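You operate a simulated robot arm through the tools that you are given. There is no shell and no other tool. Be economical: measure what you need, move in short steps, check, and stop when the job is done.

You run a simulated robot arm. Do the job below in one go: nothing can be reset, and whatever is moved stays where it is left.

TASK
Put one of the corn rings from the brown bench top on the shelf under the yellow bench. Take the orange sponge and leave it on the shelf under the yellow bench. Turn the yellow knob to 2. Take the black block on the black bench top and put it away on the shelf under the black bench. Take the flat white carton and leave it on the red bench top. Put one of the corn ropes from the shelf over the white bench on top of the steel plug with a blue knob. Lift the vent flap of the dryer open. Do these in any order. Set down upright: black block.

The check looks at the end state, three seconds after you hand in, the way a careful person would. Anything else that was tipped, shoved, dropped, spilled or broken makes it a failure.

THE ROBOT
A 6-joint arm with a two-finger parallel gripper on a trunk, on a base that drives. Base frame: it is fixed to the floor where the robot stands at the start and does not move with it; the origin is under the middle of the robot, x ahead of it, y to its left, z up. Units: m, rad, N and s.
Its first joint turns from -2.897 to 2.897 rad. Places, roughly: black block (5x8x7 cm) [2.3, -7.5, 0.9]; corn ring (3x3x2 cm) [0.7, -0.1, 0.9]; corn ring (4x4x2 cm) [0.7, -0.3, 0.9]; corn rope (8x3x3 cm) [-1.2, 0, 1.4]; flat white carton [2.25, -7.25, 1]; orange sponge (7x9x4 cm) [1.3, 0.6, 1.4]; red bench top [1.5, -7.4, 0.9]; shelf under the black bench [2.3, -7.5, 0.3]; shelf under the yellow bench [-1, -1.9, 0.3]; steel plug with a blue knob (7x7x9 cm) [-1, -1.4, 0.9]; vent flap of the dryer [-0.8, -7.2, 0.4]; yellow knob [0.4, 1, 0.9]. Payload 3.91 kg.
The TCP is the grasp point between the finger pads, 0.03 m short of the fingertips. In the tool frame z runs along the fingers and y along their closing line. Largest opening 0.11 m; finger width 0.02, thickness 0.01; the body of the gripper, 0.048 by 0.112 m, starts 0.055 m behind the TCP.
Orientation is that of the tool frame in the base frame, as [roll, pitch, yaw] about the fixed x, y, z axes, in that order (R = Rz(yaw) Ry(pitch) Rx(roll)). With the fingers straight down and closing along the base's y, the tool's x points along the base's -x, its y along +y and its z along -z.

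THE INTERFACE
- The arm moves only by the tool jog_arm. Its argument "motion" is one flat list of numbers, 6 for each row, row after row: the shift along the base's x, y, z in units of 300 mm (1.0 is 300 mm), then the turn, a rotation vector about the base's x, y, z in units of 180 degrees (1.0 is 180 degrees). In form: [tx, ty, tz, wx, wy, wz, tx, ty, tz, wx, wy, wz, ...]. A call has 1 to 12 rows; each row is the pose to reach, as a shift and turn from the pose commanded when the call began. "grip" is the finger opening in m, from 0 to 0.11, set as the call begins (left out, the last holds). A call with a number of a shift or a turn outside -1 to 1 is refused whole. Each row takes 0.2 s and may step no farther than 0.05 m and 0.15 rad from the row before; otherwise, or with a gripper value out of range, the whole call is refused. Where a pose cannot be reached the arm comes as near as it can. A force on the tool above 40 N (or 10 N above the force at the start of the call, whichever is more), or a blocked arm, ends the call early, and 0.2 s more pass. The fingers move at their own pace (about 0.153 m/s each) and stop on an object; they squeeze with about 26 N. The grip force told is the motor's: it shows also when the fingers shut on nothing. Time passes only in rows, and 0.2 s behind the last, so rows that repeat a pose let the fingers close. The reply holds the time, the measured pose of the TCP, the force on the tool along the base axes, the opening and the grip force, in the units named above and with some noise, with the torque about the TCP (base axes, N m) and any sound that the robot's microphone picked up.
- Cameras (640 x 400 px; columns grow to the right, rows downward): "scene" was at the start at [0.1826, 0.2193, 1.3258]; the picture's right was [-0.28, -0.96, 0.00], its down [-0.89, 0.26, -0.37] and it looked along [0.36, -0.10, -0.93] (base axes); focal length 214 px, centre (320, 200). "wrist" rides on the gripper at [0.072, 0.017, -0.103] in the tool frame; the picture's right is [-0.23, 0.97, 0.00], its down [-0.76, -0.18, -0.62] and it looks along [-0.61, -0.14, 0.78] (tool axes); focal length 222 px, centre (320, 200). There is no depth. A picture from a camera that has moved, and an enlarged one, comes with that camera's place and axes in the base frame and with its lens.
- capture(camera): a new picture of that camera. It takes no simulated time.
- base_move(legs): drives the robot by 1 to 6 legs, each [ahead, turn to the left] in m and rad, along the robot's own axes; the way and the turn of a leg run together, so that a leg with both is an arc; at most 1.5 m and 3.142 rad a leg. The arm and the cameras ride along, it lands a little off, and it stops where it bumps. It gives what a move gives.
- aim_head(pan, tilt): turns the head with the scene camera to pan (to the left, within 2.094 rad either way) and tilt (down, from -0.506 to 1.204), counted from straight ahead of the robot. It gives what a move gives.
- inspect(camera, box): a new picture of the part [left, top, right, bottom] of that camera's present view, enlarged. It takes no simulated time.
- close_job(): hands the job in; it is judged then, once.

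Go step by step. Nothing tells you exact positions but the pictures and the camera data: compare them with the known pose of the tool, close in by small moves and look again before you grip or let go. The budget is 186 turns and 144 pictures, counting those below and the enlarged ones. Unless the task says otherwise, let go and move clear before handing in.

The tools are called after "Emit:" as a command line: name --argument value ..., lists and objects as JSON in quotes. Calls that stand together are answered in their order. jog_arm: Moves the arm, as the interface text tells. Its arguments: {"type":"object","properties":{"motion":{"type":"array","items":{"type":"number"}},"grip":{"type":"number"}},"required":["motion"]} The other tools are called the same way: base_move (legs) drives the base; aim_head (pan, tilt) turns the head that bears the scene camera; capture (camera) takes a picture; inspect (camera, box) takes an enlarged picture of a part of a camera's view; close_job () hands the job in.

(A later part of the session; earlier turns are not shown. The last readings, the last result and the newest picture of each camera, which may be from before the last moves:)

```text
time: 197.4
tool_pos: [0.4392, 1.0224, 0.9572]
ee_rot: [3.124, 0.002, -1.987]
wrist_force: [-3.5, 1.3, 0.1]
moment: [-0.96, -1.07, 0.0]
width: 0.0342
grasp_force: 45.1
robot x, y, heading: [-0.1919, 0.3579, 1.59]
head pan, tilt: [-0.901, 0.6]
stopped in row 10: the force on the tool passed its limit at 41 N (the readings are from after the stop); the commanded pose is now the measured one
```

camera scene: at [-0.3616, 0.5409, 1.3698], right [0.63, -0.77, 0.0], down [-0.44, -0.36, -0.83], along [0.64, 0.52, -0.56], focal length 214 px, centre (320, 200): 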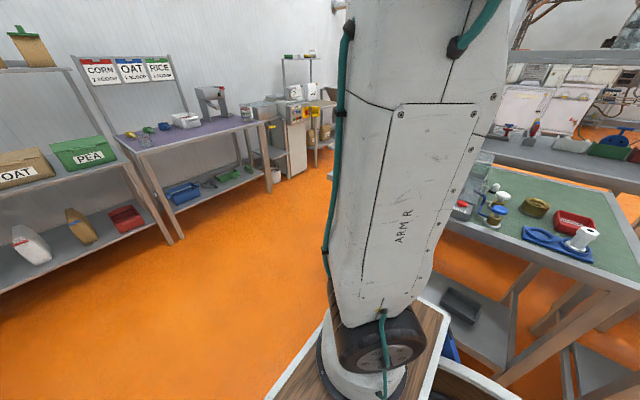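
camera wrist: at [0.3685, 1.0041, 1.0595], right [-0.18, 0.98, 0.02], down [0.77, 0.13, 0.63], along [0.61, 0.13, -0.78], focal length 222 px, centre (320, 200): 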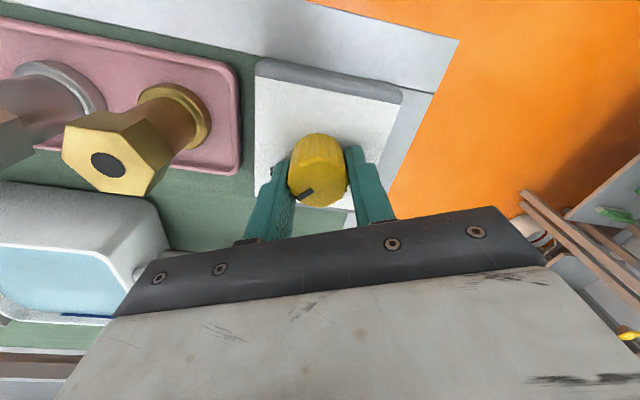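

Turned 59° in all. I open, lift, and check the dial.

Emit:
jog_arm --motion '[0, 0, 0.003, 0, 0, 0, 0, 0, 0.01, 0, 0, 0, 0, 0, 0.1, 0, 0, 0, 0, 0, 0.25, 0, 0, 0]' --grip 0.06

Emit:
inspect --camera "wrist" --box '[240, 80, 400, 180]'

```text
time: 198.4
tool_pos: [0.441, 1.0222, 1.0318]
ee_rot: [3.125, 0.005, -1.988]
wrist_force: [0.3, -0.7, -0.6]
moment: [0.01, 0.02, -0.04]
width: 0.0602
grasp_force: 0.1
robot x, y, heading: [-0.1942, 0.3591, 1.592]
head pan, tilt: [-0.901, 0.6]
```

```text
4.00 times, centred on (320, 130) of wrist
camera zoom: at [0.3971, 0.961, 1.1349], right [-0.8, 0.6, 0.02], down [0.48, 0.62, 0.62], along [0.36, 0.51, -0.78], focal length 888 px, centre (320, 480)
```

zoom: 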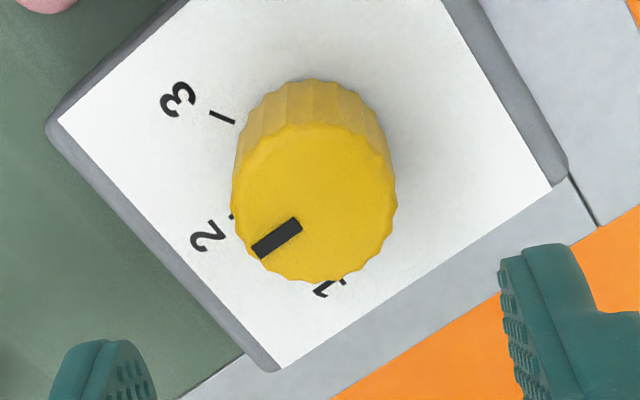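

The pointer is at about -6° while tick 2 is near -1°; I regrip and add ~5.5°.

Emit:
jog_arm --motion '[0, 0, -0.1, 0, 0, 0, 0, -0.006, -0.2, 0, 0, 0, 0, -0.006, -0.243, 0, 0, 0]'

Emit:
jog_arm --motion '[0, 0, 0, 0, 0, 0, 0, 0, 0, 0, 0, 0, 0, 0, 0, 0, 0, 0]' --grip 0.03

Emit:
jog_arm --motion '[0, 0, 0, 0, 0, 0.01, 0, 0, 0, 0, 0, 0.02, 0, 0, 0, 0, 0, 0.031, 0, 0, 0, 0, 0, 0.031]'

Emit:
jog_arm --motion '[0, 0, 0.003, 0, 0, 0, 0, 0, 0.01, 0, 0, 0, 0, 0, 0.1, 0, 0, 0, 0, 0, 0.25, 0, 0, 0]' --grip 0.06

Emit:
inspect --camera "wrist" --box '[240, 80, 400, 180]'

```text
time: 199.2
tool_pos: [0.4401, 1.0212, 0.9578]
ee_rot: [3.124, 0.003, -1.988]
wrist_force: [-0.3, 0.9, -0.1]
moment: [0.0, 0.0, 0.02]
width: 0.0598
grasp_force: 0.0
robot x, y, heading: [-0.1954, 0.3585, 1.589]
head pan, tilt: [-0.901, 0.6]
```

```text
time: 200.0
tool_pos: [0.4387, 1.0217, 0.9579]
ee_rot: [3.124, 0.004, -1.985]
wrist_force: [-10.2, 0.4, -4.0]
moment: [-0.33, -1.3, 0.03]
width: 0.0339
grasp_force: 45.0
robot x, y, heading: [-0.1849, 0.3572, 1.597]
head pan, tilt: [-0.901, 0.6]
```

```text
time: 201.0
tool_pos: [0.4397, 1.0203, 0.9579]
ee_rot: [3.122, 0.003, -1.888]
wrist_force: [-18.8, -0.1, -13.1]
moment: [0.26, -1.17, -0.06]
width: 0.034
grasp_force: 45.2
robot x, y, heading: [-0.191, 0.3589, 1.588]
head pan, tilt: [-0.901, 0.6]
```

```text
time: 202.0
tool_pos: [0.4419, 1.0204, 1.0347]
ee_rot: [3.126, 0.003, -1.891]
wrist_force: [-0.1, -0.2, -0.5]
moment: [0.02, -0.04, 0.0]
width: 0.0601
grasp_force: 0.0
robot x, y, heading: [-0.1921, 0.3607, 1.589]
head pan, tilt: [-0.901, 0.6]
```

```text
4.00 times, centred on (320, 130) of wrist
camera zoom: at [0.4038, 0.9551, 1.1369], right [-0.85, 0.52, 0.02], down [0.42, 0.66, 0.62], along [0.31, 0.54, -0.78], focal length 888 px, centre (320, 480)
```

zoom: 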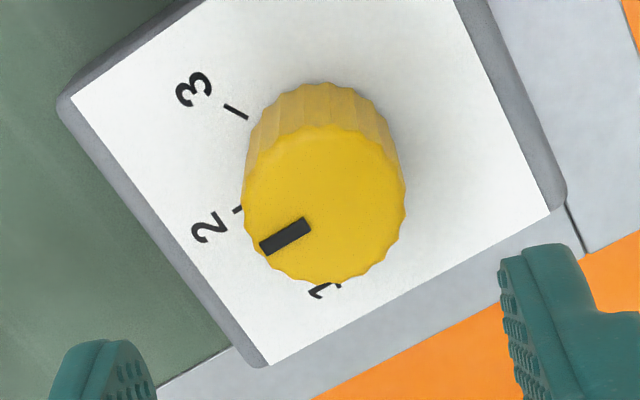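

Pointer now ≈-4° of tick 2. One last small nudge, then lift off.

Emit:
jog_arm --motion '[0, 0, -0.1, 0, 0, 0, 0, 0, -0.2, 0, 0, 0, 0, 0, -0.25, 0, 0, 0]'

Emit:
jog_arm --motion '[0, 0, 0, 0, 0, 0, 0, 0, 0, 0, 0, 0, 0, 0, 0, 0, 0, 0]' --grip 0.03

Emit:
jog_arm --motion '[0, 0, 0, 0, 0, 0.01, 0, 0, 0, 0, 0, 0.02, 0, 0, 0, 0, 0, 0.03, 0, 0, 0, 0, 0, 0.03]'

Emit:
jog_arm --motion '[0, 0, 0.003, 0, 0, 0, 0, 0, 0.01, 0, 0, 0, 0, 0, 0.1, 0, 0, 0, 0, 0, 0.25, 0, 0, 0]' --grip 0.06

Emit:
inspect --camera "wrist" --box '[240, 80, 400, 180]'

```text
time: 202.8
tool_pos: [0.4414, 1.0195, 0.9586]
ee_rot: [3.124, 0.002, -1.89]
wrist_force: [-0.3, 0.2, -0.3]
moment: [-0.01, -0.01, -0.01]
width: 0.0601
grasp_force: 0.0
robot x, y, heading: [-0.1881, 0.3609, 1.583]
head pan, tilt: [-0.901, 0.6]
```

```text
time: 203.6
tool_pos: [0.4393, 1.0208, 0.9572]
ee_rot: [3.124, 0.003, -1.888]
wrist_force: [-14.1, 1.1, -3.6]
moment: [-0.54, -1.04, -0.04]
width: 0.0341
grasp_force: 45.1
robot x, y, heading: [-0.1895, 0.3595, 1.593]
head pan, tilt: [-0.901, 0.6]
```

```text
time: 204.6
tool_pos: [0.4392, 1.0202, 0.958]
ee_rot: [3.124, 0.002, -1.795]
wrist_force: [-22.1, -0.6, -7.6]
moment: [0.14, -0.91, -0.07]
width: 0.0336
grasp_force: 44.6
robot x, y, heading: [-0.1939, 0.3567, 1.59]
head pan, tilt: [-0.901, 0.6]
```

```text
time: 205.6
tool_pos: [0.4395, 1.0209, 1.0329]
ee_rot: [3.124, 0.004, -1.796]
wrist_force: [0.2, -0.2, -0.6]
moment: [-0.03, -0.02, 0.04]
width: 0.0603
grasp_force: 0.0
robot x, y, heading: [-0.1893, 0.3576, 1.589]
head pan, tilt: [-0.901, 0.6]
```

```text
4.00 times, centred on (320, 130) of wrist
camera zoom: at [0.4086, 0.9518, 1.1361], right [-0.9, 0.44, 0.02], down [0.35, 0.7, 0.62], along [0.26, 0.57, -0.78], focal length 888 px, centre (320, 480)
```

zoom: 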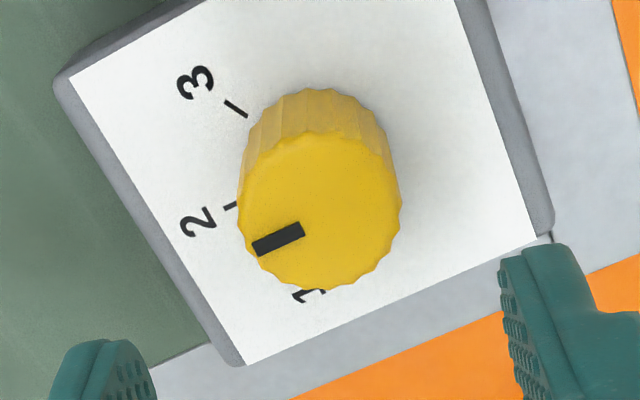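

The knob appears to sit in its detent at 2. Now the sponge: I raise and tuck the arm, and drive round the end of the benches (y≈1.8) to the far side of the gray bench.

Emit:
jog_arm --motion '[0, 0, 0.16, 0, 0, 0, 0, 0, 0.32, 0, 0, 0, -0.1, 0, 0.44, 0, 0, 0, -0.2, 0, 0.55, 0, 0, 0, -0.3, 0, 0.66, 0, 0, 0, -0.4, 0, 0.77, 0, 0, 0, -0.5, 0, 0.88, 0, 0, 0, -0.63, 0, 0.95, 0, 0, 0, -0.75, 0, 1.0, 0, 0, 0, -0.9, 0, 1.0, 0, 0, 0]'

Emit:
base_move --legs '[[1.42, 0], [0, -1.585]]'

Emit:
aim_head --pan -0.3 --tilt 0.35

Emit:
capture --camera "scene"

```text
time: 207.8
tool_pos: [0.1717, 1.0205, 1.3341]
ee_rot: [3.125, 0.004, -1.795]
wrist_force: [0.3, 0.9, -0.5]
moment: [-0.04, 0.0, 0.01]
width: 0.0601
grasp_force: 0.0
robot x, y, heading: [-0.1941, 0.3602, 1.585]
head pan, tilt: [-0.901, 0.6]
```

```text
time: 218.8
tool_pos: [0.4304, 1.4132, 1.3332]
ee_rot: [3.125, 0.004, 2.9]
wrist_force: [-0.6, 0.0, 0.1]
moment: [0.01, -0.03, 0.01]
width: 0.0601
grasp_force: 0.1
robot x, y, heading: [-0.2262, 1.787, -0.002]
head pan, tilt: [-0.901, 0.6]
```

```text
time: 219.8
tool_pos: [0.4294, 1.4134, 1.3343]
ee_rot: [3.125, 0.006, 2.9]
wrist_force: [0.7, 0.1, 0.3]
moment: [0.03, 0.01, -0.02]
width: 0.0601
grasp_force: 0.2
robot x, y, heading: [-0.2261, 1.7858, 0.001]
head pan, tilt: [-0.3, 0.351]
```

```text
45 pictures are left
camera scene: at [-0.0106, 1.9936, 1.3925], right [-0.29, -0.96, 0.0], down [-0.33, 0.1, -0.94], along [0.9, -0.28, -0.34], focal length 214 px, centre (320, 200)
```

scene: 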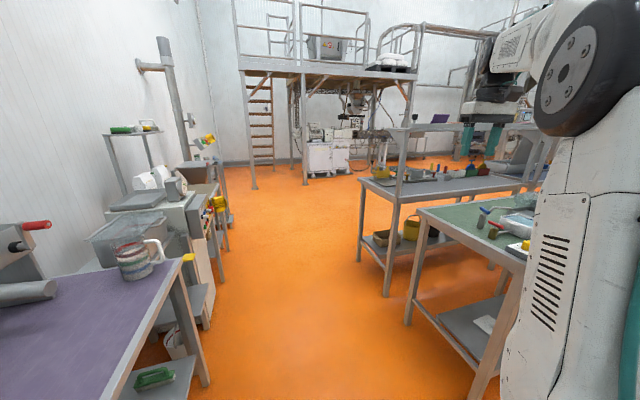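

Clear way. The gray bench spans x 1.09–1.70; I drive to x≈2.02, turn right, and go down its far side.

Emit:
base_move --legs '[[1.15, 0], [1.1, 0], [0, -1.572], [0.7, 0]]'

Emit:
aim_head --pan -0.8 --tilt 0.15

Emit:
capture --camera "scene"

```text
time: 238.2
tool_pos: [1.6603, 0.4419, 1.3343]
ee_rot: [3.124, 0.004, 1.326]
wrist_force: [0.1, 0.2, -0.5]
moment: [0.0, 0.02, -0.04]
width: 0.06
grasp_force: 0.0
robot x, y, heading: [2.0358, 1.0989, -1.573]
head pan, tilt: [-0.3, 0.351]
```

```text
time: 239.1
tool_pos: [1.6584, 0.4415, 1.3344]
ee_rot: [3.123, 0.003, 1.328]
wrist_force: [-0.1, 0.4, 0.3]
moment: [0.03, 0.0, -0.03]
width: 0.0601
grasp_force: 0.0
robot x, y, heading: [2.0359, 1.0995, -1.567]
head pan, tilt: [-0.799, 0.15]
```

```text
44 pictures are left
camera scene: at [2.2004, 0.9031, 1.4112], right [-0.7, 0.72, 0.0], down [0.11, 0.1, -0.99], along [-0.71, -0.69, -0.15], focal length 214 px, centre (320, 200)
```

scene: 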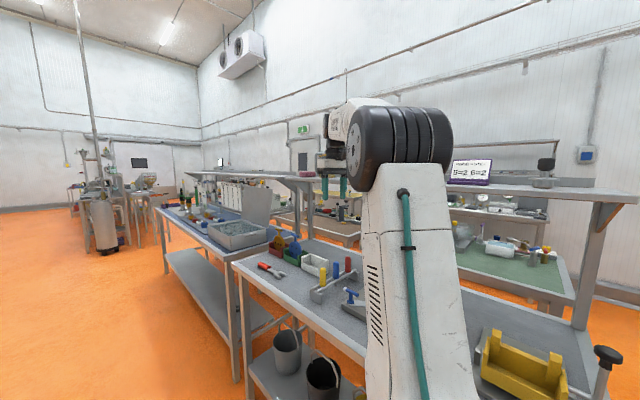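

The sponge must be hidden behind the arm on that shelf (surface ≈1.36, far edge x≈1.4). I drive a bit further and swing the tool to point at the shelf for a wrist view.

Emit:
base_move --legs '[[0.25, 0]]'

Emit:
jog_arm --motion '[0, 0.1, 0.03, 0, 0, -0.045, 0, 0.2, 0.06, 0, 0, -0.09, 0, 0.3, 0.1, 0, 0, -0.135, 0, 0.4, 0.15, 0, 0, -0.18, 0, 0.5, 0.2, 0, 0, -0.225, 0, 0.6, 0.25, 0, 0, -0.27, 0, 0.7, 0.3, 0, 0, -0.315, 0, 0.8, 0.35, 0, 0, -0.36, 0, 0.9, 0.4, 0, 0, -0.405, 0, 1.0, 0.45, 0, 0, -0.4227]' --grip 0.11

Emit:
jog_arm --motion '[0, 0.08, 0.02, 0, 0.045, 0, 0, 0.16, 0.04, 0, 0.09, 0, 0, 0.24, 0.06, 0, 0.135, 0, 0, 0.32, 0.08, 0, 0.18, 0, 0, 0.4, 0.1, 0, 0.22, 0]'

Emit:
capture --camera "wrist"

```text
time: 240.9
tool_pos: [1.6574, 0.1927, 1.333]
ee_rot: [3.125, 0.003, 1.326]
wrist_force: [0.8, -0.2, 0.6]
moment: [0.05, -0.03, 0.03]
width: 0.06
grasp_force: 0.0
robot x, y, heading: [2.0367, 0.8488, -1.574]
head pan, tilt: [-0.799, 0.15]
```

```text
time: 243.1
tool_pos: [1.6582, 0.4918, 1.4685]
ee_rot: [3.123, 0.003, -0.007]
wrist_force: [0.0, -0.8, -0.3]
moment: [0.04, -0.02, 0.01]
width: 0.11
grasp_force: 0.0
robot x, y, heading: [2.0329, 0.8493, -1.574]
head pan, tilt: [-0.799, 0.15]
```

```text
time: 244.3
tool_pos: [1.6446, 0.6133, 1.4883]
ee_rot: [3.124, 0.67, -0.008]
wrist_force: [-0.6, 0.3, -0.2]
moment: [-0.02, 0.01, 0.01]
width: 0.1098
grasp_force: 0.0
robot x, y, heading: [2.0317, 0.8471, -1.571]
head pan, tilt: [-0.799, 0.15]
```

```text
43 pictures are left
camera wrist: at [1.7658, 0.5971, 1.5255], right [-0.17, -0.97, 0.16], down [-0.21, 0.19, 0.96], along [-0.96, 0.13, -0.24], focal length 222 px, centre (320, 200)
```

wrist: 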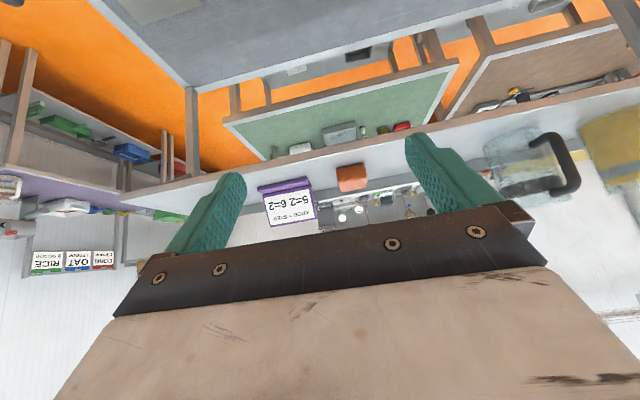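

The orange sponge is visible on the shelf between the sign and a jug. Zoom in.

Emit:
inspect --camera "wrist" --box '[240, 110, 480, 260]'

```text
2.67 times, centred on (360, 185) of wrist
camera zoom: at [1.7658, 0.5971, 1.5255], right [-0.17, -0.97, 0.16], down [-0.21, 0.19, 0.96], along [-0.96, 0.13, -0.24], focal length 592 px, centre (213, 240)
```

zoom: 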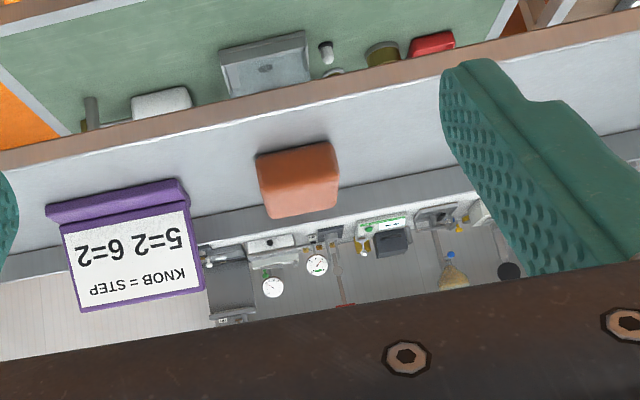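

Sponge front is around x≈1.31, y 0.553–0.611. I move closer for a second view.

Emit:
jog_arm --motion '[-0.15, -0.02, 0, 0, 0.02, 0, -0.3, -0.05, 0, 0, 0.04, 0, -0.45, -0.08, 0, 0, 0.06, 0, -0.6, -0.1, 0, 0, 0.08, 0, -0.7, -0.1, 0, 0, 0.08, 0]'

Emit:
capture --camera "wrist"

```text
time: 245.5
tool_pos: [1.4478, 0.5836, 1.4993]
ee_rot: [3.12, 0.949, -0.007]
wrist_force: [1.2, -0.9, 0.2]
moment: [0.03, 0.0, 0.01]
width: 0.1099
grasp_force: 0.1
robot x, y, heading: [2.0315, 0.8495, -1.571]
head pan, tilt: [-0.799, 0.15]
```

```text
41 pictures are left
camera wrist: at [1.5737, 0.5669, 1.5011], right [-0.12, -0.97, 0.2], down [0.06, 0.19, 0.98], along [-0.99, 0.13, 0.04], focal length 222 px, centre (320, 200)
```

wrist: 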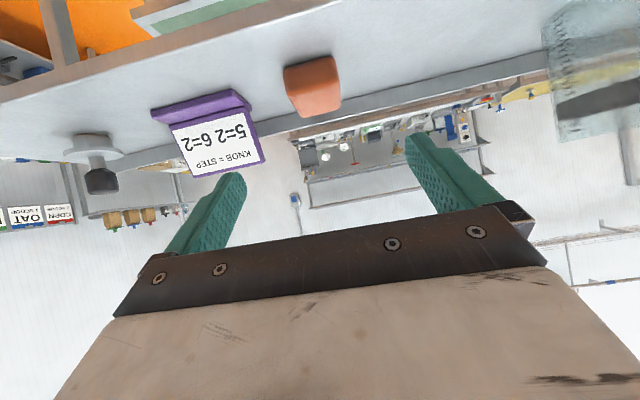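

Shelf surface z≈1.353; sponge spans x≈1.25–1.31, y 0.554–0.612. I straddle it along y with 54° tilt.

Emit:
jog_arm --motion '[-0.05, 0, -0.1, 0, 0, 0, -0.1, 0, -0.2, 0, 0, 0, -0.15, 0, -0.28, 0, 0, 0, -0.28, 0, -0.3, 0, 0, 0, -0.41, 0, -0.33, 0, 0, 0, -0.52, 0, -0.36, 0, 0, 0, -0.533, 0, -0.378, 0, 0, 0]' --grip 0.092

Emit:
capture --camera "wrist"

```text
time: 247.1
tool_pos: [1.2876, 0.5831, 1.3853]
ee_rot: [3.12, 0.946, -0.005]
wrist_force: [1.2, 0.3, -0.6]
moment: [0.01, 0.02, 0.0]
width: 0.0923
grasp_force: 0.1
robot x, y, heading: [2.0334, 0.8509, -1.571]
head pan, tilt: [-0.799, 0.15]
```

```text
40 pictures are left
camera wrist: at [1.4129, 0.5667, 1.3879], right [-0.12, -0.97, 0.2], down [0.06, 0.19, 0.98], along [-0.99, 0.13, 0.03], focal length 222 px, centre (320, 200)
```

wrist: 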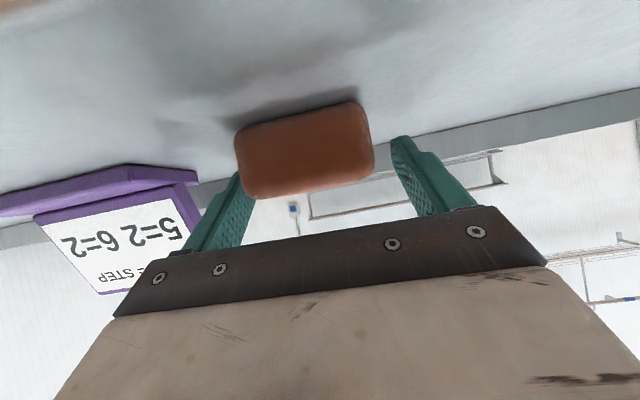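

Sponge sits between the fingers. Close and lift.

Emit:
jog_arm --motion '[0, 0, 0, 0, 0, 0, 0, 0, 0, 0, 0, 0, 0, 0, 0, 0, 0, 0]' --grip 0.04

Emit:
jog_arm --motion '[0, 0, 0.08, 0, 0, 0, 0.02, 0, 0.2, 0, 0, 0, 0.15, 0, 0.26, 0, 0, 0, 0.3, 0, 0.3, 0, 0, 0, 0.45, 0, 0.35, 0, 0, 0, 0.6, 0, 0.35, 0, 0, 0, 0.75, 0, 0.35, 0, 0, 0, 0.9, 0, 0.35, 0, 0, 0, 1.0, 0, 0.35, 0, 0, 0]'

Emit:
capture --camera "wrist"

```text
time: 247.9
tool_pos: [1.2869, 0.5829, 1.3854]
ee_rot: [3.122, 0.945, -0.004]
wrist_force: [-0.4, 0.6, 0.5]
moment: [0.02, -0.02, 0.0]
width: 0.0644
grasp_force: 26.2
robot x, y, heading: [2.0383, 0.8479, -1.576]
head pan, tilt: [-0.799, 0.15]
```

```text
time: 249.9
tool_pos: [1.573, 0.5819, 1.4764]
ee_rot: [3.125, 0.916, -0.004]
wrist_force: [1.0, 0.1, -0.2]
moment: [0.0, 0.08, -0.01]
width: 0.0639
grasp_force: 25.9
robot x, y, heading: [2.0338, 0.8479, -1.576]
head pan, tilt: [-0.799, 0.15]
```

```text
39 pictures are left
camera wrist: at [1.6996, 0.5658, 1.4826], right [-0.13, -0.97, 0.19], down [0.03, 0.19, 0.98], along [-0.99, 0.13, 0.0], focal length 222 px, centre (320, 200)
```

wrist: 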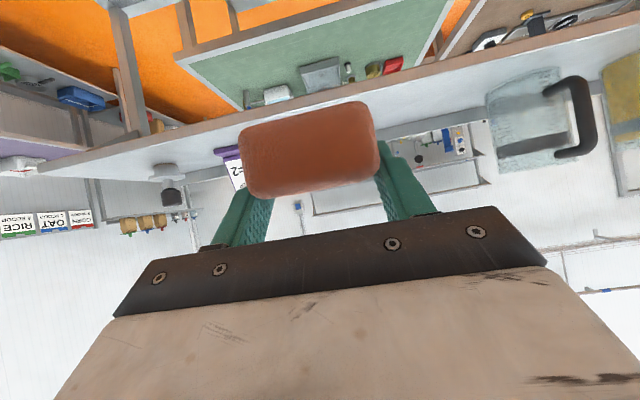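

Sponge secured. I look ahead (-y) to see whether the southern way round is open.

Emit:
aim_head --pan -0.15 --tilt 0.25

Emit:
capture --camera "scene"

```text
time: 251.0
tool_pos: [1.5712, 0.5826, 1.4766]
ee_rot: [3.125, 0.913, 0.0]
wrist_force: [0.1, 0.7, -0.7]
moment: [0.01, -0.03, -0.01]
width: 0.0642
grasp_force: 25.7
robot x, y, heading: [2.0313, 0.8485, -1.577]
head pan, tilt: [-0.15, 0.25]
```

```text
38 pictures are left
camera scene: at [2.1925, 0.6598, 1.4091], right [-0.61, 0.79, 0.0], down [0.14, 0.11, -0.98], along [-0.78, -0.6, -0.17], focal length 214 px, centre (320, 200)
```

scene: 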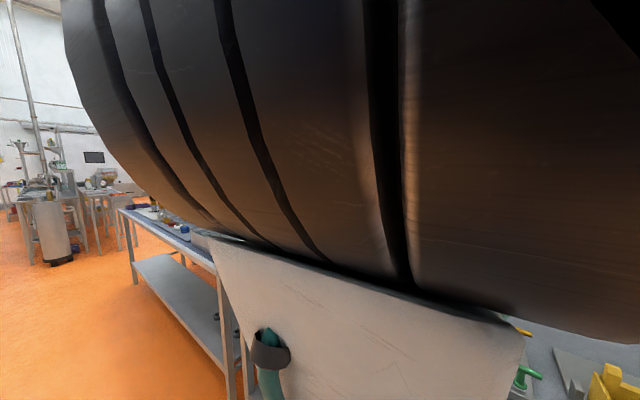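

The elbow blocks the head that way; I take the known northern route back, driving so the arm stays on the bench side, away from the racks.

Emit:
base_move --legs '[[-0.94, 0], [0, 1.577], [-1.1, 0], [-1.14, 0], [0, -1.57], [1.4, 0]]'

```text
time: 280.8
tool_pos: [-0.6338, 0.1004, 1.4764]
ee_rot: [3.127, 0.915, 0.015]
wrist_force: [0.1, 0.0, 0.0]
moment: [0.02, -0.05, -0.02]
width: 0.0639
grasp_force: 25.7
robot x, y, heading: [-0.1784, 0.3729, -1.55]
head pan, tilt: [-0.15, 0.25]
```

Emit:
base_move --legs '[[0, -0.04], [1.5, 0], [0, 0.22], [0.28, 0]]'

Emit:
jog_arm --motion '[-0.06, 0, -0.15, 0, 0, 0, -0.12, 0, -0.3, 0, 0, 0, -0.15, 0, -0.45, 0, 0, 0, -0.15, 0, -0.6, 0, 0, 0, -0.15, 0, -0.75, 0, 0, 0, -0.15, 0, -0.9, 0, 0, 0]'

Emit:
aim_head --pan -1.3 --tilt 0.7

Emit:
capture --camera "scene"

```text
time: 291.0
tool_pos: [-0.5607, -1.758, 1.474]
ee_rot: [3.125, 0.907, 0.2]
wrist_force: [-0.5, -0.1, -1.0]
moment: [0.03, -0.02, 0.03]
width: 0.064
grasp_force: 25.9
robot x, y, heading: [-0.1582, -1.4, -1.373]
head pan, tilt: [-0.15, 0.25]
```

```text
time: 292.4
tool_pos: [-0.6055, -1.7584, 1.2037]
ee_rot: [3.127, 0.91, 0.201]
wrist_force: [-0.6, 0.6, -0.2]
moment: [0.01, 0.05, 0.01]
width: 0.064
grasp_force: 26.0
robot x, y, heading: [-0.157, -1.4016, -1.373]
head pan, tilt: [-0.15, 0.25]
```

```text
time: 293.8
tool_pos: [-0.605, -1.7583, 1.204]
ee_rot: [3.124, 0.907, 0.2]
wrist_force: [-0.1, -0.2, -0.1]
moment: [0.02, -0.04, -0.02]
width: 0.0642
grasp_force: 26.4
robot x, y, heading: [-0.1577, -1.4024, -1.374]
head pan, tilt: [-1.3, 0.7]
```

```text
37 pictures are left
camera scene: at [0.0197, -1.5239, 1.3612], right [-0.45, 0.89, 0.0], down [0.57, 0.29, -0.77], along [-0.68, -0.35, -0.64], focal length 214 px, centre (320, 200)
```

scene: 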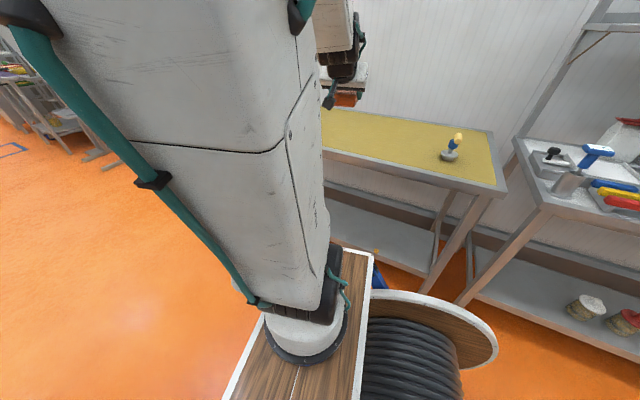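

Rope still sits on the plug. Now descend in front of the yellow bench along the path that worked before.

Emit:
jog_arm --motion '[-0.02, 0, -0.15, 0, 0, 0, -0.04, 0, -0.3, 0, 0, 0, -0.07, 0, -0.45, 0, 0, 0, -0.1, 0, -0.6, 0, 0, 0, -0.12, 0, -0.75, 0, 0, 0, -0.13, 0, -0.9, 0, 0, 0, -0.13, 0, -1.0, 0, 0, 0]'

Emit:
jog_arm --motion '[-0.02, 0, -0.15, 0, 0, 0, -0.04, 0, -0.3, 0, 0, 0, -0.06, 0, -0.45, 0, 0, 0, -0.08, 0, -0.6, 0, 0, 0, -0.1, 0, -0.75, 0, 0, 0, -0.13, 0, -0.9, 0, 0, 0, -0.16, 0, -1.0, 0, 0, 0]'

```text
time: 295.4
tool_pos: [-0.6435, -1.7567, 0.9031]
ee_rot: [3.128, 0.908, 0.2]
wrist_force: [0.0, -0.7, -0.2]
moment: [0.02, -0.01, 0.0]
width: 0.0639
grasp_force: 26.0
out of reach, approached as far as the arm can: row 3, 4
robot x, y, heading: [-0.1563, -1.4055, -1.372]
head pan, tilt: [-1.3, 0.7]
```

```text
time: 297.0
tool_pos: [-0.6936, -1.7561, 0.6042]
ee_rot: [3.127, 0.909, 0.2]
wrist_force: [0.3, -0.1, -0.6]
moment: [0.03, -0.02, -0.01]
width: 0.064
grasp_force: 25.7
robot x, y, heading: [-0.1583, -1.4059, -1.377]
head pan, tilt: [-1.3, 0.7]
```

Emit:
jog_arm --motion '[-0.03, 0, -0.15, 0, 0, 0, -0.06, 0, -0.3, 0, 0, 0, -0.1, 0, -0.45, 0, 0, 0, -0.2, 0, -0.55, 0, 0, 0, -0.32, 0, -0.62, 0, 0, 0, -0.45, 0, -0.66, 0, 0, 0, -0.58, 0, -0.7, 0.0, 0, 0, -0.66, 0, -0.72, 0.0, 0, 0]'

Emit:
capture --camera "wrist"

```text
time: 298.8
tool_pos: [-0.8905, -1.7559, 0.3886]
ee_rot: [3.126, 0.907, 0.201]
wrist_force: [-0.6, 0.6, -0.8]
moment: [0.02, 0.02, -0.02]
width: 0.0641
grasp_force: 25.7
robot x, y, heading: [-0.1583, -1.4051, -1.371]
head pan, tilt: [-1.3, 0.7]
```

```text
36 pictures are left
camera wrist: at [-0.7651, -1.7483, 0.3947], right [0.07, -0.98, 0.19], down [-0.02, 0.19, 0.98], along [-1.0, -0.07, 0.0], focal length 222 px, centre (320, 200)
```

wrist: 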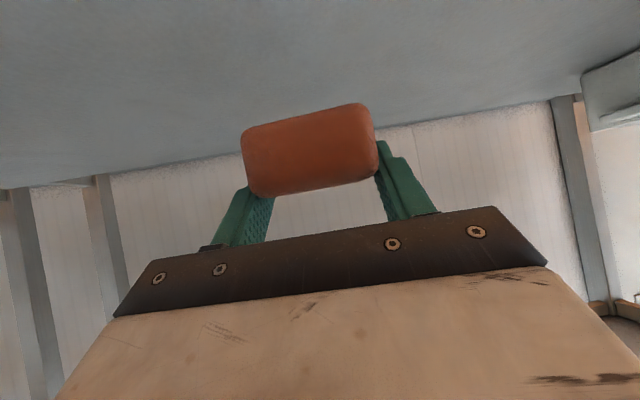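

Well inside the shelf. Lower to contact (expected TCP z≈0.312).

Emit:
jog_arm --motion '[0, 0, -0.07, 0, 0, 0, 0, 0, -0.14, 0, 0, 0, 0, 0, -0.19, 0, 0.005, 0, 0, 0, -0.22, 0, 0.01, 0, 0, 0, -0.235, 0, 0.012, 0, 0, 0, -0.245, 0, 0.012, 0, 0, 0, -0.252, 0, 0.012, 0]'

```text
time: 300.4
tool_pos: [-0.8932, -1.7583, 0.3164]
ee_rot: [3.139, 0.953, 0.212]
wrist_force: [6.9, 1.4, 28.2]
moment: [-0.01, 0.18, -0.05]
width: 0.0642
grasp_force: 26.2
robot x, y, heading: [-0.1579, -1.4041, -1.37]
head pan, tilt: [-1.3, 0.7]
```

Firm contact (28 N). Release slowly, then retreat.

Emit:
jog_arm --motion '[0, 0, 0.008, 0, 0, 0, 0, 0, 0.008, 0, 0, 0, 0, 0, 0.008, 0, 0, 0]' --grip 0.095

Emit:
jog_arm --motion '[0.08, 0.015, 0.04, 0, 0, 0, 0.2, 0.04, 0.1, 0, 0, 0, 0.34, 0.07, 0.14, 0, 0, 0, 0.46, 0.09, 0.22, 0, 0, 0, 0.56, 0.1, 0.33, 0, 0, 0, 0.6, 0.1, 0.48, 0, 0, 0, 0.64, 0.1, 0.63, 0, 0, 0, 0.66, 0.1, 0.78, 0, 0, 0, 0.68, 0.1, 0.93, 0, 0, 0]'

Emit:
capture --camera "wrist"

```text
time: 301.2
tool_pos: [-0.8905, -1.7567, 0.3137]
ee_rot: [3.14, 0.945, 0.211]
wrist_force: [0.1, 0.6, 0.1]
moment: [0.03, -0.01, 0.03]
width: 0.0951
grasp_force: 0.0
robot x, y, heading: [-0.1567, -1.4032, -1.376]
head pan, tilt: [-1.3, 0.7]
```

```text
time: 303.2
tool_pos: [-0.686, -1.7293, 0.5947]
ee_rot: [3.139, 0.944, 0.213]
wrist_force: [-0.5, 0.0, 0.1]
moment: [0.04, 0.04, 0.0]
width: 0.095
grasp_force: 0.0
robot x, y, heading: [-0.16, -1.4028, -1.373]
head pan, tilt: [-1.3, 0.7]
```

```text
35 pictures are left
camera wrist: at [-0.5598, -1.7199, 0.5967], right [0.08, -0.98, 0.19], down [0.02, 0.19, 0.98], along [-1.0, -0.07, 0.03], focal length 222 px, centre (320, 200)
```

wrist: 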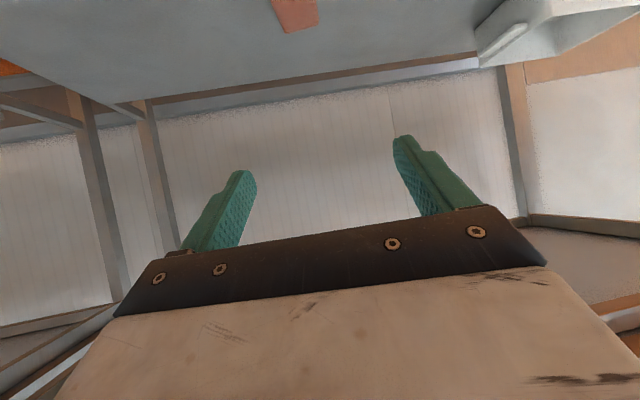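

Sponge delivered. I raise the arm and set off south.

Emit:
jog_arm --motion '[0.04, 0, 0.15, 0, 0, 0, 0.08, 0, 0.3, 0, 0, 0, 0.12, 0, 0.45, 0, 0, 0, 0.14, 0, 0.6, 0, 0, 0, 0.16, 0, 0.75, 0, 0, 0, 0.18, 0, 0.9, 0, 0, 0, 0.18, 0, 1.0, 0, 0, 0]'

Emit:
jog_arm --motion '[0.04, 0, 0.15, 0, 0, 0, 0.08, 0, 0.3, 0, 0, 0, 0.12, 0, 0.45, 0, 0, 0, 0.14, 0, 0.6, 0, 0, 0, 0.16, 0, 0.75, 0, 0, 0, 0.18, 0, 0.9, 0, 0, 0, 0.18, 0, 1.0, 0, 0, 0]'

Emit:
base_move --legs '[[0, -0.1], [1.5, 0], [0.6, 0]]'

Emit:
aim_head --pan 0.2 --tilt 0.3

Emit:
capture --camera "scene"

```text
time: 304.8
tool_pos: [-0.6329, -1.729, 0.8928]
ee_rot: [3.139, 0.944, 0.211]
wrist_force: [0.0, -0.1, -0.3]
moment: [0.05, -0.02, 0.0]
width: 0.0948
grasp_force: 0.1
robot x, y, heading: [-0.1594, -1.4021, -1.374]
head pan, tilt: [-1.3, 0.7]
```

```text
time: 306.4
tool_pos: [-0.5774, -1.7293, 1.1938]
ee_rot: [3.138, 0.944, 0.21]
wrist_force: [1.1, -0.5, 0.1]
moment: [-0.03, 0.0, -0.02]
width: 0.0952
grasp_force: 0.2
out of reach, approached as far as the arm can: row 2, 5
robot x, y, heading: [-0.1592, -1.4043, -1.375]
head pan, tilt: [-1.3, 0.7]
```

```text
time: 317.4
tool_pos: [-0.4081, -3.7881, 1.1923]
ee_rot: [3.139, 0.943, 0.105]
wrist_force: [-0.5, -0.6, -0.5]
moment: [-0.01, 0.0, -0.02]
width: 0.0948
grasp_force: 0.0
robot x, y, heading: [0.0439, -3.5105, -1.481]
head pan, tilt: [-1.3, 0.7]
```

```text
time: 319.0
tool_pos: [-0.4088, -3.7882, 1.1916]
ee_rot: [3.14, 0.94, 0.103]
wrist_force: [0.5, -0.3, -0.3]
moment: [-0.03, -0.01, -0.01]
width: 0.0949
grasp_force: 0.1
robot x, y, heading: [0.0434, -3.5123, -1.478]
head pan, tilt: [0.201, 0.3]
```

```text
34 pictures are left
camera scene: at [0.2274, -3.6836, 1.369], right [-0.73, 0.68, 0.0], down [0.39, 0.42, -0.82], along [-0.56, -0.6, -0.57], focal length 214 px, centre (320, 200)
```

scene: 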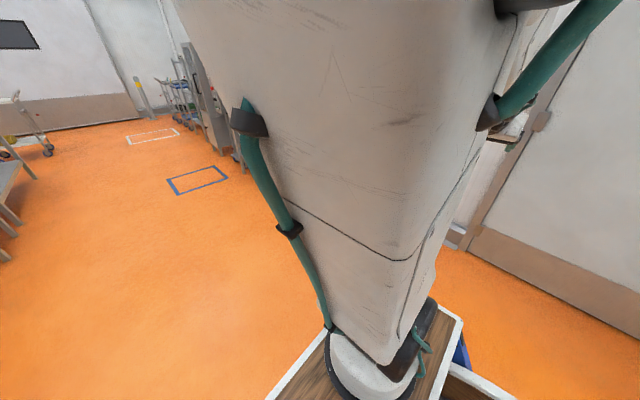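

The elbow blocks the head; I swing the arm to the front so I can see.

Emit:
jog_arm --motion '[0.025, -0.16, 0, 0, 0, 0.0306, 0.073, -0.307, 0.02, 0, 0, 0.061, 0.133, -0.447, 0.04, 0, 0, 0.092, 0.21, -0.58, 0.06, 0, 0, 0.122, 0.297, -0.707, 0.08, 0, 0, 0.153]'

Emit:
jog_arm --motion '[0.1, -0.117, 0, 0, 0, 0.0306, 0.21, -0.225, 0, 0, 0, 0.061, 0.33, -0.32, 0, 0, 0, 0.092, 0.457, -0.407, 0, 0, 0, 0.122, 0.593, -0.477, 0, 0, 0, 0.153]'

Emit:
jog_arm --motion '[0.143, -0.058, 0, 0, 0, 0.0306, 0.29, -0.103, 0, 0, 0, 0.061, 0.44, -0.133, 0, 0, 0, 0.092, 0.593, -0.147, 0, 0, 0, 0.122, 0.733, -0.15, 0, 0, 0, 0.153]'

Emit:
base_move --legs '[[1.2, 0]]'

Emit:
aim_head --pan 0.5 --tilt 0.3

Emit:
capture --camera "scene"

```text
time: 320.2
tool_pos: [-0.3259, -4.003, 1.1995]
ee_rot: [-3.14, 0.902, 0.581]
wrist_force: [0.1, -0.1, -1.0]
moment: [-0.02, -0.05, 0.02]
width: 0.0952
grasp_force: 0.2
robot x, y, heading: [0.0393, -3.5144, -1.481]
head pan, tilt: [0.201, 0.3]
```

```text
time: 321.4
tool_pos: [-0.1409, -4.1452, 1.2184]
ee_rot: [3.137, 0.947, 1.065]
wrist_force: [-0.7, -0.1, 0.1]
moment: [0.01, -0.01, 0.02]
width: 0.0951
grasp_force: 0.0
robot x, y, heading: [0.0444, -3.5133, -1.483]
head pan, tilt: [0.201, 0.3]
```

```text
time: 322.6
tool_pos: [0.0792, -4.1893, 1.2178]
ee_rot: [3.14, 0.943, 1.55]
wrist_force: [-0.5, -0.1, 0.2]
moment: [-0.01, 0.01, 0.0]
width: 0.0948
grasp_force: 0.0
robot x, y, heading: [0.044, -3.514, -1.475]
head pan, tilt: [0.201, 0.3]
```

```text
time: 328.7
tool_pos: [0.1883, -5.3819, 1.2172]
ee_rot: [3.14, 0.943, 1.548]
wrist_force: [-1.0, -0.3, -0.2]
moment: [0.0, 0.03, 0.0]
width: 0.095
grasp_force: 0.0
robot x, y, heading: [0.1545, -4.703, -1.482]
head pan, tilt: [0.201, 0.3]
```

```text
time: 329.5
tool_pos: [0.1899, -5.3817, 1.2169]
ee_rot: [3.141, 0.943, 1.548]
wrist_force: [-0.1, -0.4, 0.7]
moment: [-0.01, 0.0, 0.0]
width: 0.095
grasp_force: 0.0
robot x, y, heading: [0.1526, -4.7051, -1.476]
head pan, tilt: [0.499, 0.3]
```

```text
33 pictures are left
camera scene: at [0.4499, -4.8899, 1.3973], right [-0.83, -0.56, 0.0], down [-0.16, 0.25, -0.96], along [0.53, -0.79, -0.3], focal length 214 px, centre (320, 200)
```

scene: 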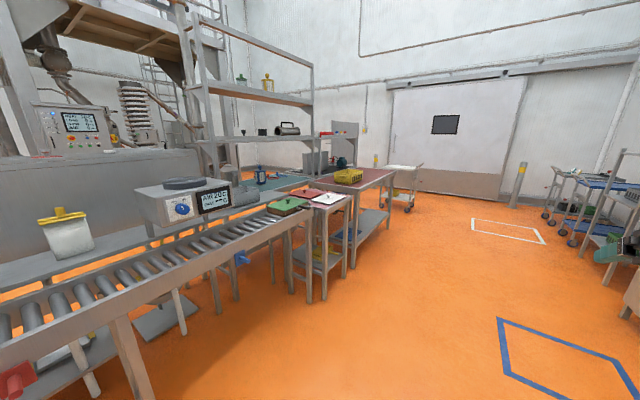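

Red bench is ahead-left at about x 1.2–1.6, y≈-7; something with shelves stands behind it. I drive nearer and look again.

Emit:
base_move --legs '[[1.5, 0], [0.6, 0]]'

Emit:
aim_head --pan 1.1 --tilt 0.35

Emit:
capture --camera "scene"

```text
time: 339.9
tool_pos: [0.4242, -7.4789, 1.2169]
ee_rot: [3.139, 0.943, 1.566]
wrist_force: [-0.2, 0.1, -0.1]
moment: [0.01, 0.01, 0.0]
width: 0.0948
grasp_force: 0.1
robot x, y, heading: [0.379, -6.8009, -1.463]
head pan, tilt: [0.499, 0.3]
```

```text
time: 340.9
tool_pos: [0.4237, -7.48, 1.2184]
ee_rot: [3.138, 0.944, 1.565]
wrist_force: [-0.2, -0.4, -0.4]
moment: [0.0, 0.0, -0.03]
width: 0.095
grasp_force: 0.0
robot x, y, heading: [0.3765, -6.8015, -1.455]
head pan, tilt: [1.1, 0.351]
```

```text
32 pictures are left
camera scene: at [0.7096, -6.9394, 1.3926], right [-0.35, -0.94, 0.0], down [-0.32, 0.12, -0.94], along [0.88, -0.33, -0.34], focal length 214 px, centre (320, 200)
```

scene: 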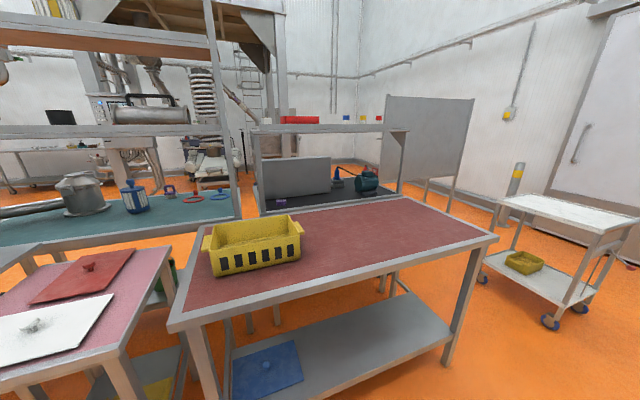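

The black bench lies behind the red one (x≈1.9–2.5) with an upright carton panel in front of the block; it can be reached from its south end or far side. I drive round the red bench's south end at y≈-8.33.

Emit:
base_move --legs '[[1.5, 0], [0.04, 0], [0, 1.46], [1.0, 0]]'

Emit:
aim_head --pan 0.7 --tilt 0.4

Emit:
capture --camera "scene"

```text
time: 357.2
tool_pos: [2.2085, -8.3868, 1.2172]
ee_rot: [-3.141, 0.945, 3.013]
wrist_force: [-0.7, 0.5, 1.2]
moment: [0.0, 0.04, -0.01]
width: 0.0947
grasp_force: 0.2
robot x, y, heading: [1.5318, -8.3537, -0.013]
head pan, tilt: [1.1, 0.351]
```

```text
time: 358.1
tool_pos: [2.2088, -8.3869, 1.2177]
ee_rot: [3.14, 0.944, 3.012]
wrist_force: [-0.4, 0.4, -0.4]
moment: [-0.02, 0.0, -0.04]
width: 0.095
grasp_force: 0.0
robot x, y, heading: [1.5346, -8.3538, -0.009]
head pan, tilt: [0.7, 0.4]
```

```text
31 pictures are left
camera scene: at [1.7346, -8.0591, 1.388], right [0.63, -0.77, 0.0], down [-0.3, -0.25, -0.92], along [0.71, 0.58, -0.39], focal length 214 px, centre (320, 200)
```

scene: 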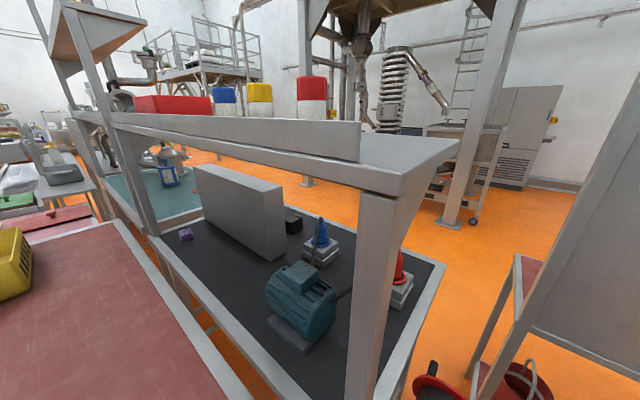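

Carton stands upright with the black block just east of it; the south-east passage is narrow. I check the room to my right before choosing where to stand.

Emit:
inspect --camera "scene" --box '[150, 130, 470, 330]'

Emit:
aim_head --pan -0.6 --tilt 0.6

Emit:
capture --camera "scene"

```text
2.00 times, centred on (310, 230) of scene
camera zoom: at [1.7346, -8.0591, 1.388], right [0.63, -0.77, 0.0], down [-0.3, -0.25, -0.92], along [0.71, 0.58, -0.39], focal length 429 px, centre (340, 140)
```

zoom: 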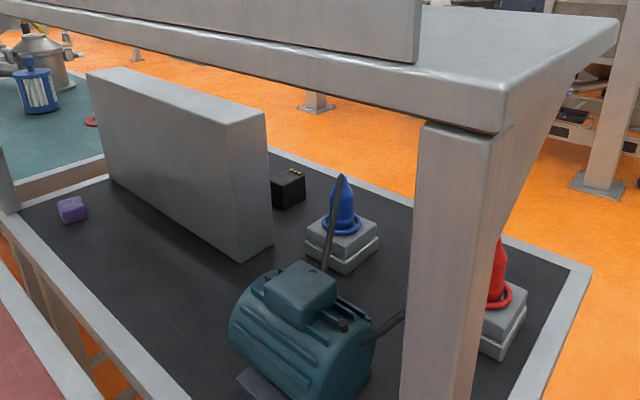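

```text
time: 359.5
tool_pos: [2.2088, -8.3858, 1.2183]
ee_rot: [3.14, 0.946, 3.013]
wrist_force: [-0.4, -0.3, 0.4]
moment: [0.02, -0.01, 0.0]
width: 0.0952
grasp_force: 0.0
robot x, y, heading: [1.5307, -8.3481, -0.012]
head pan, tilt: [-0.6, 0.6]
```

```text
29 pictures are left
camera scene: at [1.7353, -8.1687, 1.3698], right [-0.57, -0.82, 0.0], down [-0.46, 0.32, -0.83], along [0.68, -0.47, -0.56], focal length 214 px, centre (320, 200)
```

scene: 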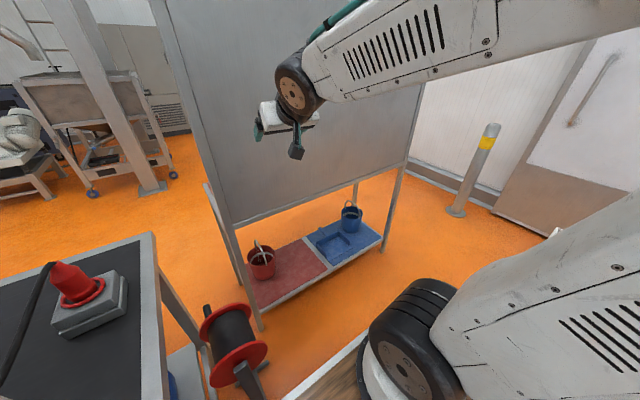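

The board stand blocks the south-east corner, so I go round: back west, south past the cart, east along y≈-9.9 and up the open east side of the black bench.

Emit:
base_move --legs '[[-1.05, 0], [0, -1.56], [1.5, 0], [0, 1.57]]'

Emit:
aim_head --pan 0.2 --tilt 0.4

Emit:
capture --camera "scene"

```text
time: 379.6
tool_pos: [1.1219, -9.8885, 1.2168]
ee_rot: [3.142, 0.944, 2.989]
wrist_force: [0.5, 0.6, -0.8]
moment: [0.0, 0.01, 0.0]
width: 0.095
grasp_force: 0.1
robot x, y, heading: [0.4447, -9.8391, -0.035]
head pan, tilt: [-0.6, 0.6]
```

```text
time: 380.8
tool_pos: [1.1223, -9.889, 1.2177]
ee_rot: [3.141, 0.943, 2.99]
wrist_force: [0.4, -0.6, -1.3]
moment: [0.0, -0.02, -0.01]
width: 0.0953
grasp_force: 0.0
robot x, y, heading: [0.4487, -9.838, -0.036]
head pan, tilt: [0.201, 0.4]
```

```text
28 pictures are left
camera scene: at [0.6743, -9.5919, 1.388], right [0.16, -0.99, 0.0], down [-0.38, -0.06, -0.92], along [0.91, 0.15, -0.39], focal length 214 px, centre (320, 200)
```

scene: 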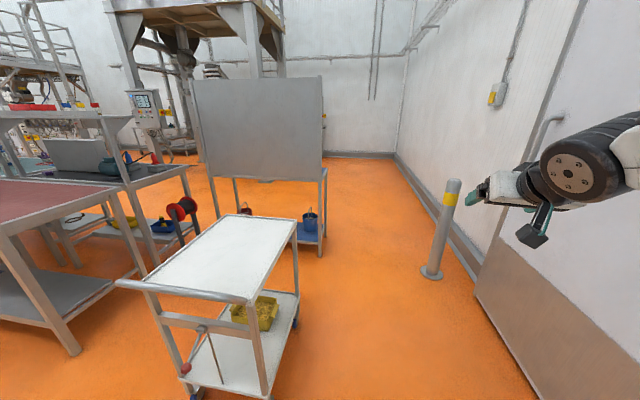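

Clear lane at y≈-9.84 between board and bollard. Drive through to the east side.

Emit:
base_move --legs '[[0, 0.04], [1.45, 0], [1.35, 0], [0, 1.57], [1.5, 0]]'

Emit:
aim_head --pan 0.6 --tilt 0.5

Emit:
capture --camera "scene"

```text
time: 405.5
tool_pos: [3.2038, -7.6301, 1.2184]
ee_rot: [3.139, 0.945, -1.65]
wrist_force: [0.0, -0.1, 0.8]
moment: [0.0, -0.02, 0.03]
width: 0.095
grasp_force: 0.1
robot x, y, heading: [3.2008, -8.3071, 1.605]
head pan, tilt: [0.201, 0.4]
```

```text
time: 406.4
tool_pos: [3.205, -7.6299, 1.2178]
ee_rot: [3.14, 0.945, -1.651]
wrist_force: [-0.3, 0.3, 0.2]
moment: [0.01, 0.0, 0.0]
width: 0.0949
grasp_force: 0.3
robot x, y, heading: [3.2037, -8.3095, 1.603]
head pan, tilt: [0.6, 0.499]
```

```text
27 pictures are left
camera scene: at [2.9059, -8.1139, 1.3789], right [0.81, 0.59, 0.0], down [0.28, -0.39, -0.88], along [-0.52, 0.71, -0.48], focal length 214 px, centre (320, 200)
```

scene: 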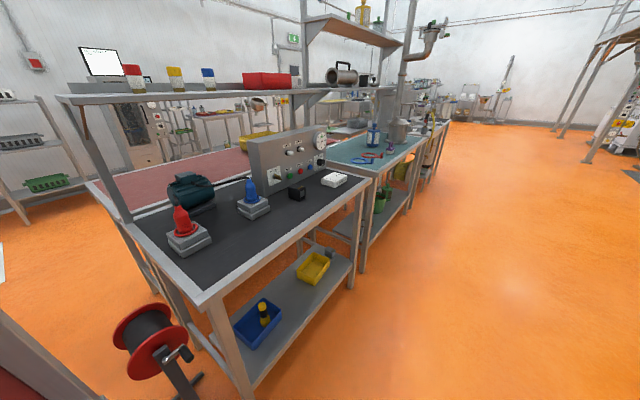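

Good surprise: the grey panel is an instrument; the flat white carton is the small white box at ≈(2.33,-7.21), and the black block at ≈(2.30,-7.46), both easy from here. Zooming in.

Emit:
inspect --camera "scene" --box '[200, 150, 400, 275]'

Emit:
inspect --camera "scene" --box '[200, 230, 400, 355]'

```text
3.20 times, centred on (300, 212) of scene
camera zoom: at [2.9059, -8.1139, 1.3789], right [0.81, 0.59, 0.0], down [0.28, -0.39, -0.88], along [-0.52, 0.71, -0.48], focal length 686 px, centre (384, 160)
```

zoom: 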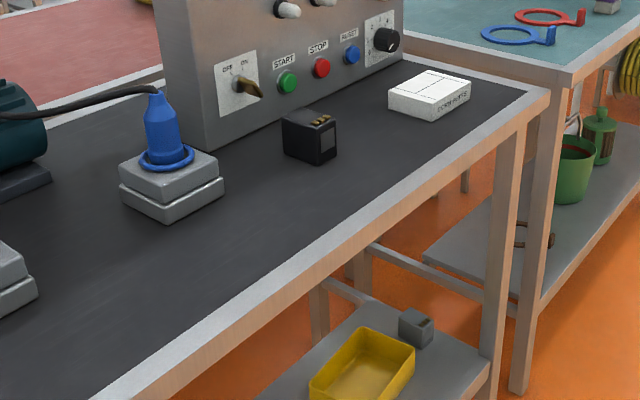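

```text
3.20 times, centred on (300, 292) of scene
camera zoom: at [2.9059, -8.1139, 1.3789], right [0.81, 0.59, 0.0], down [0.28, -0.39, -0.88], along [-0.52, 0.71, -0.48], focal length 686 px, centre (384, -96)
```

zoom: 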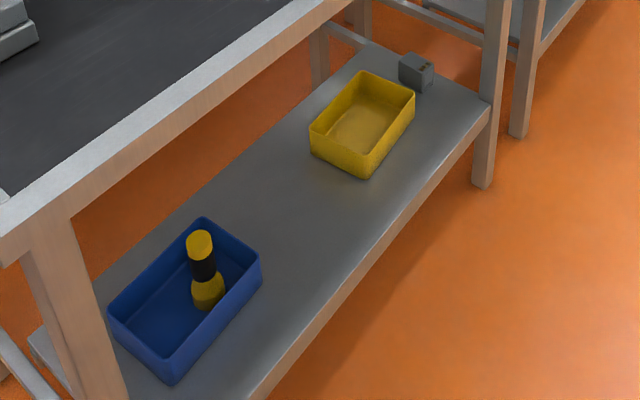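

I drive up level with the block and turn to face west.

Emit:
base_move --legs '[[0.82, 0], [0, 1.54]]'

Emit:
capture --camera "wrist"

```text
time: 414.5
tool_pos: [2.4938, -7.4662, 1.2175]
ee_rot: [3.14, 0.942, -0.118]
wrist_force: [-0.9, 0.6, 0.0]
moment: [0.01, -0.01, -0.01]
width: 0.0952
grasp_force: 0.1
robot x, y, heading: [3.1727, -7.4967, 3.134]
head pan, tilt: [0.6, 0.499]
```

```text
24 pictures are left
camera wrist: at [2.6174, -7.4987, 1.2194], right [-0.25, -0.95, 0.19], down [0.08, 0.17, 0.98], along [-0.97, 0.26, 0.03], focal length 222 px, centre (320, 200)
```

wrist: 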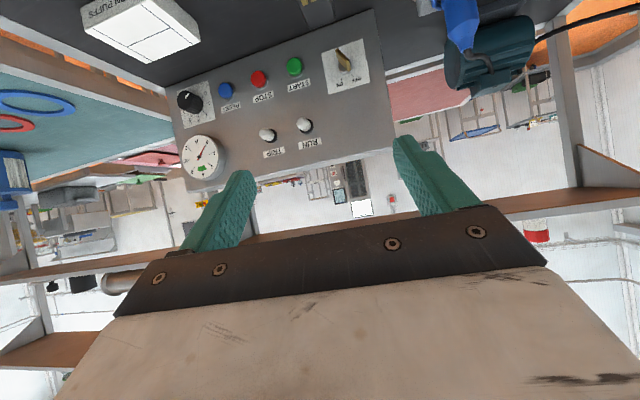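

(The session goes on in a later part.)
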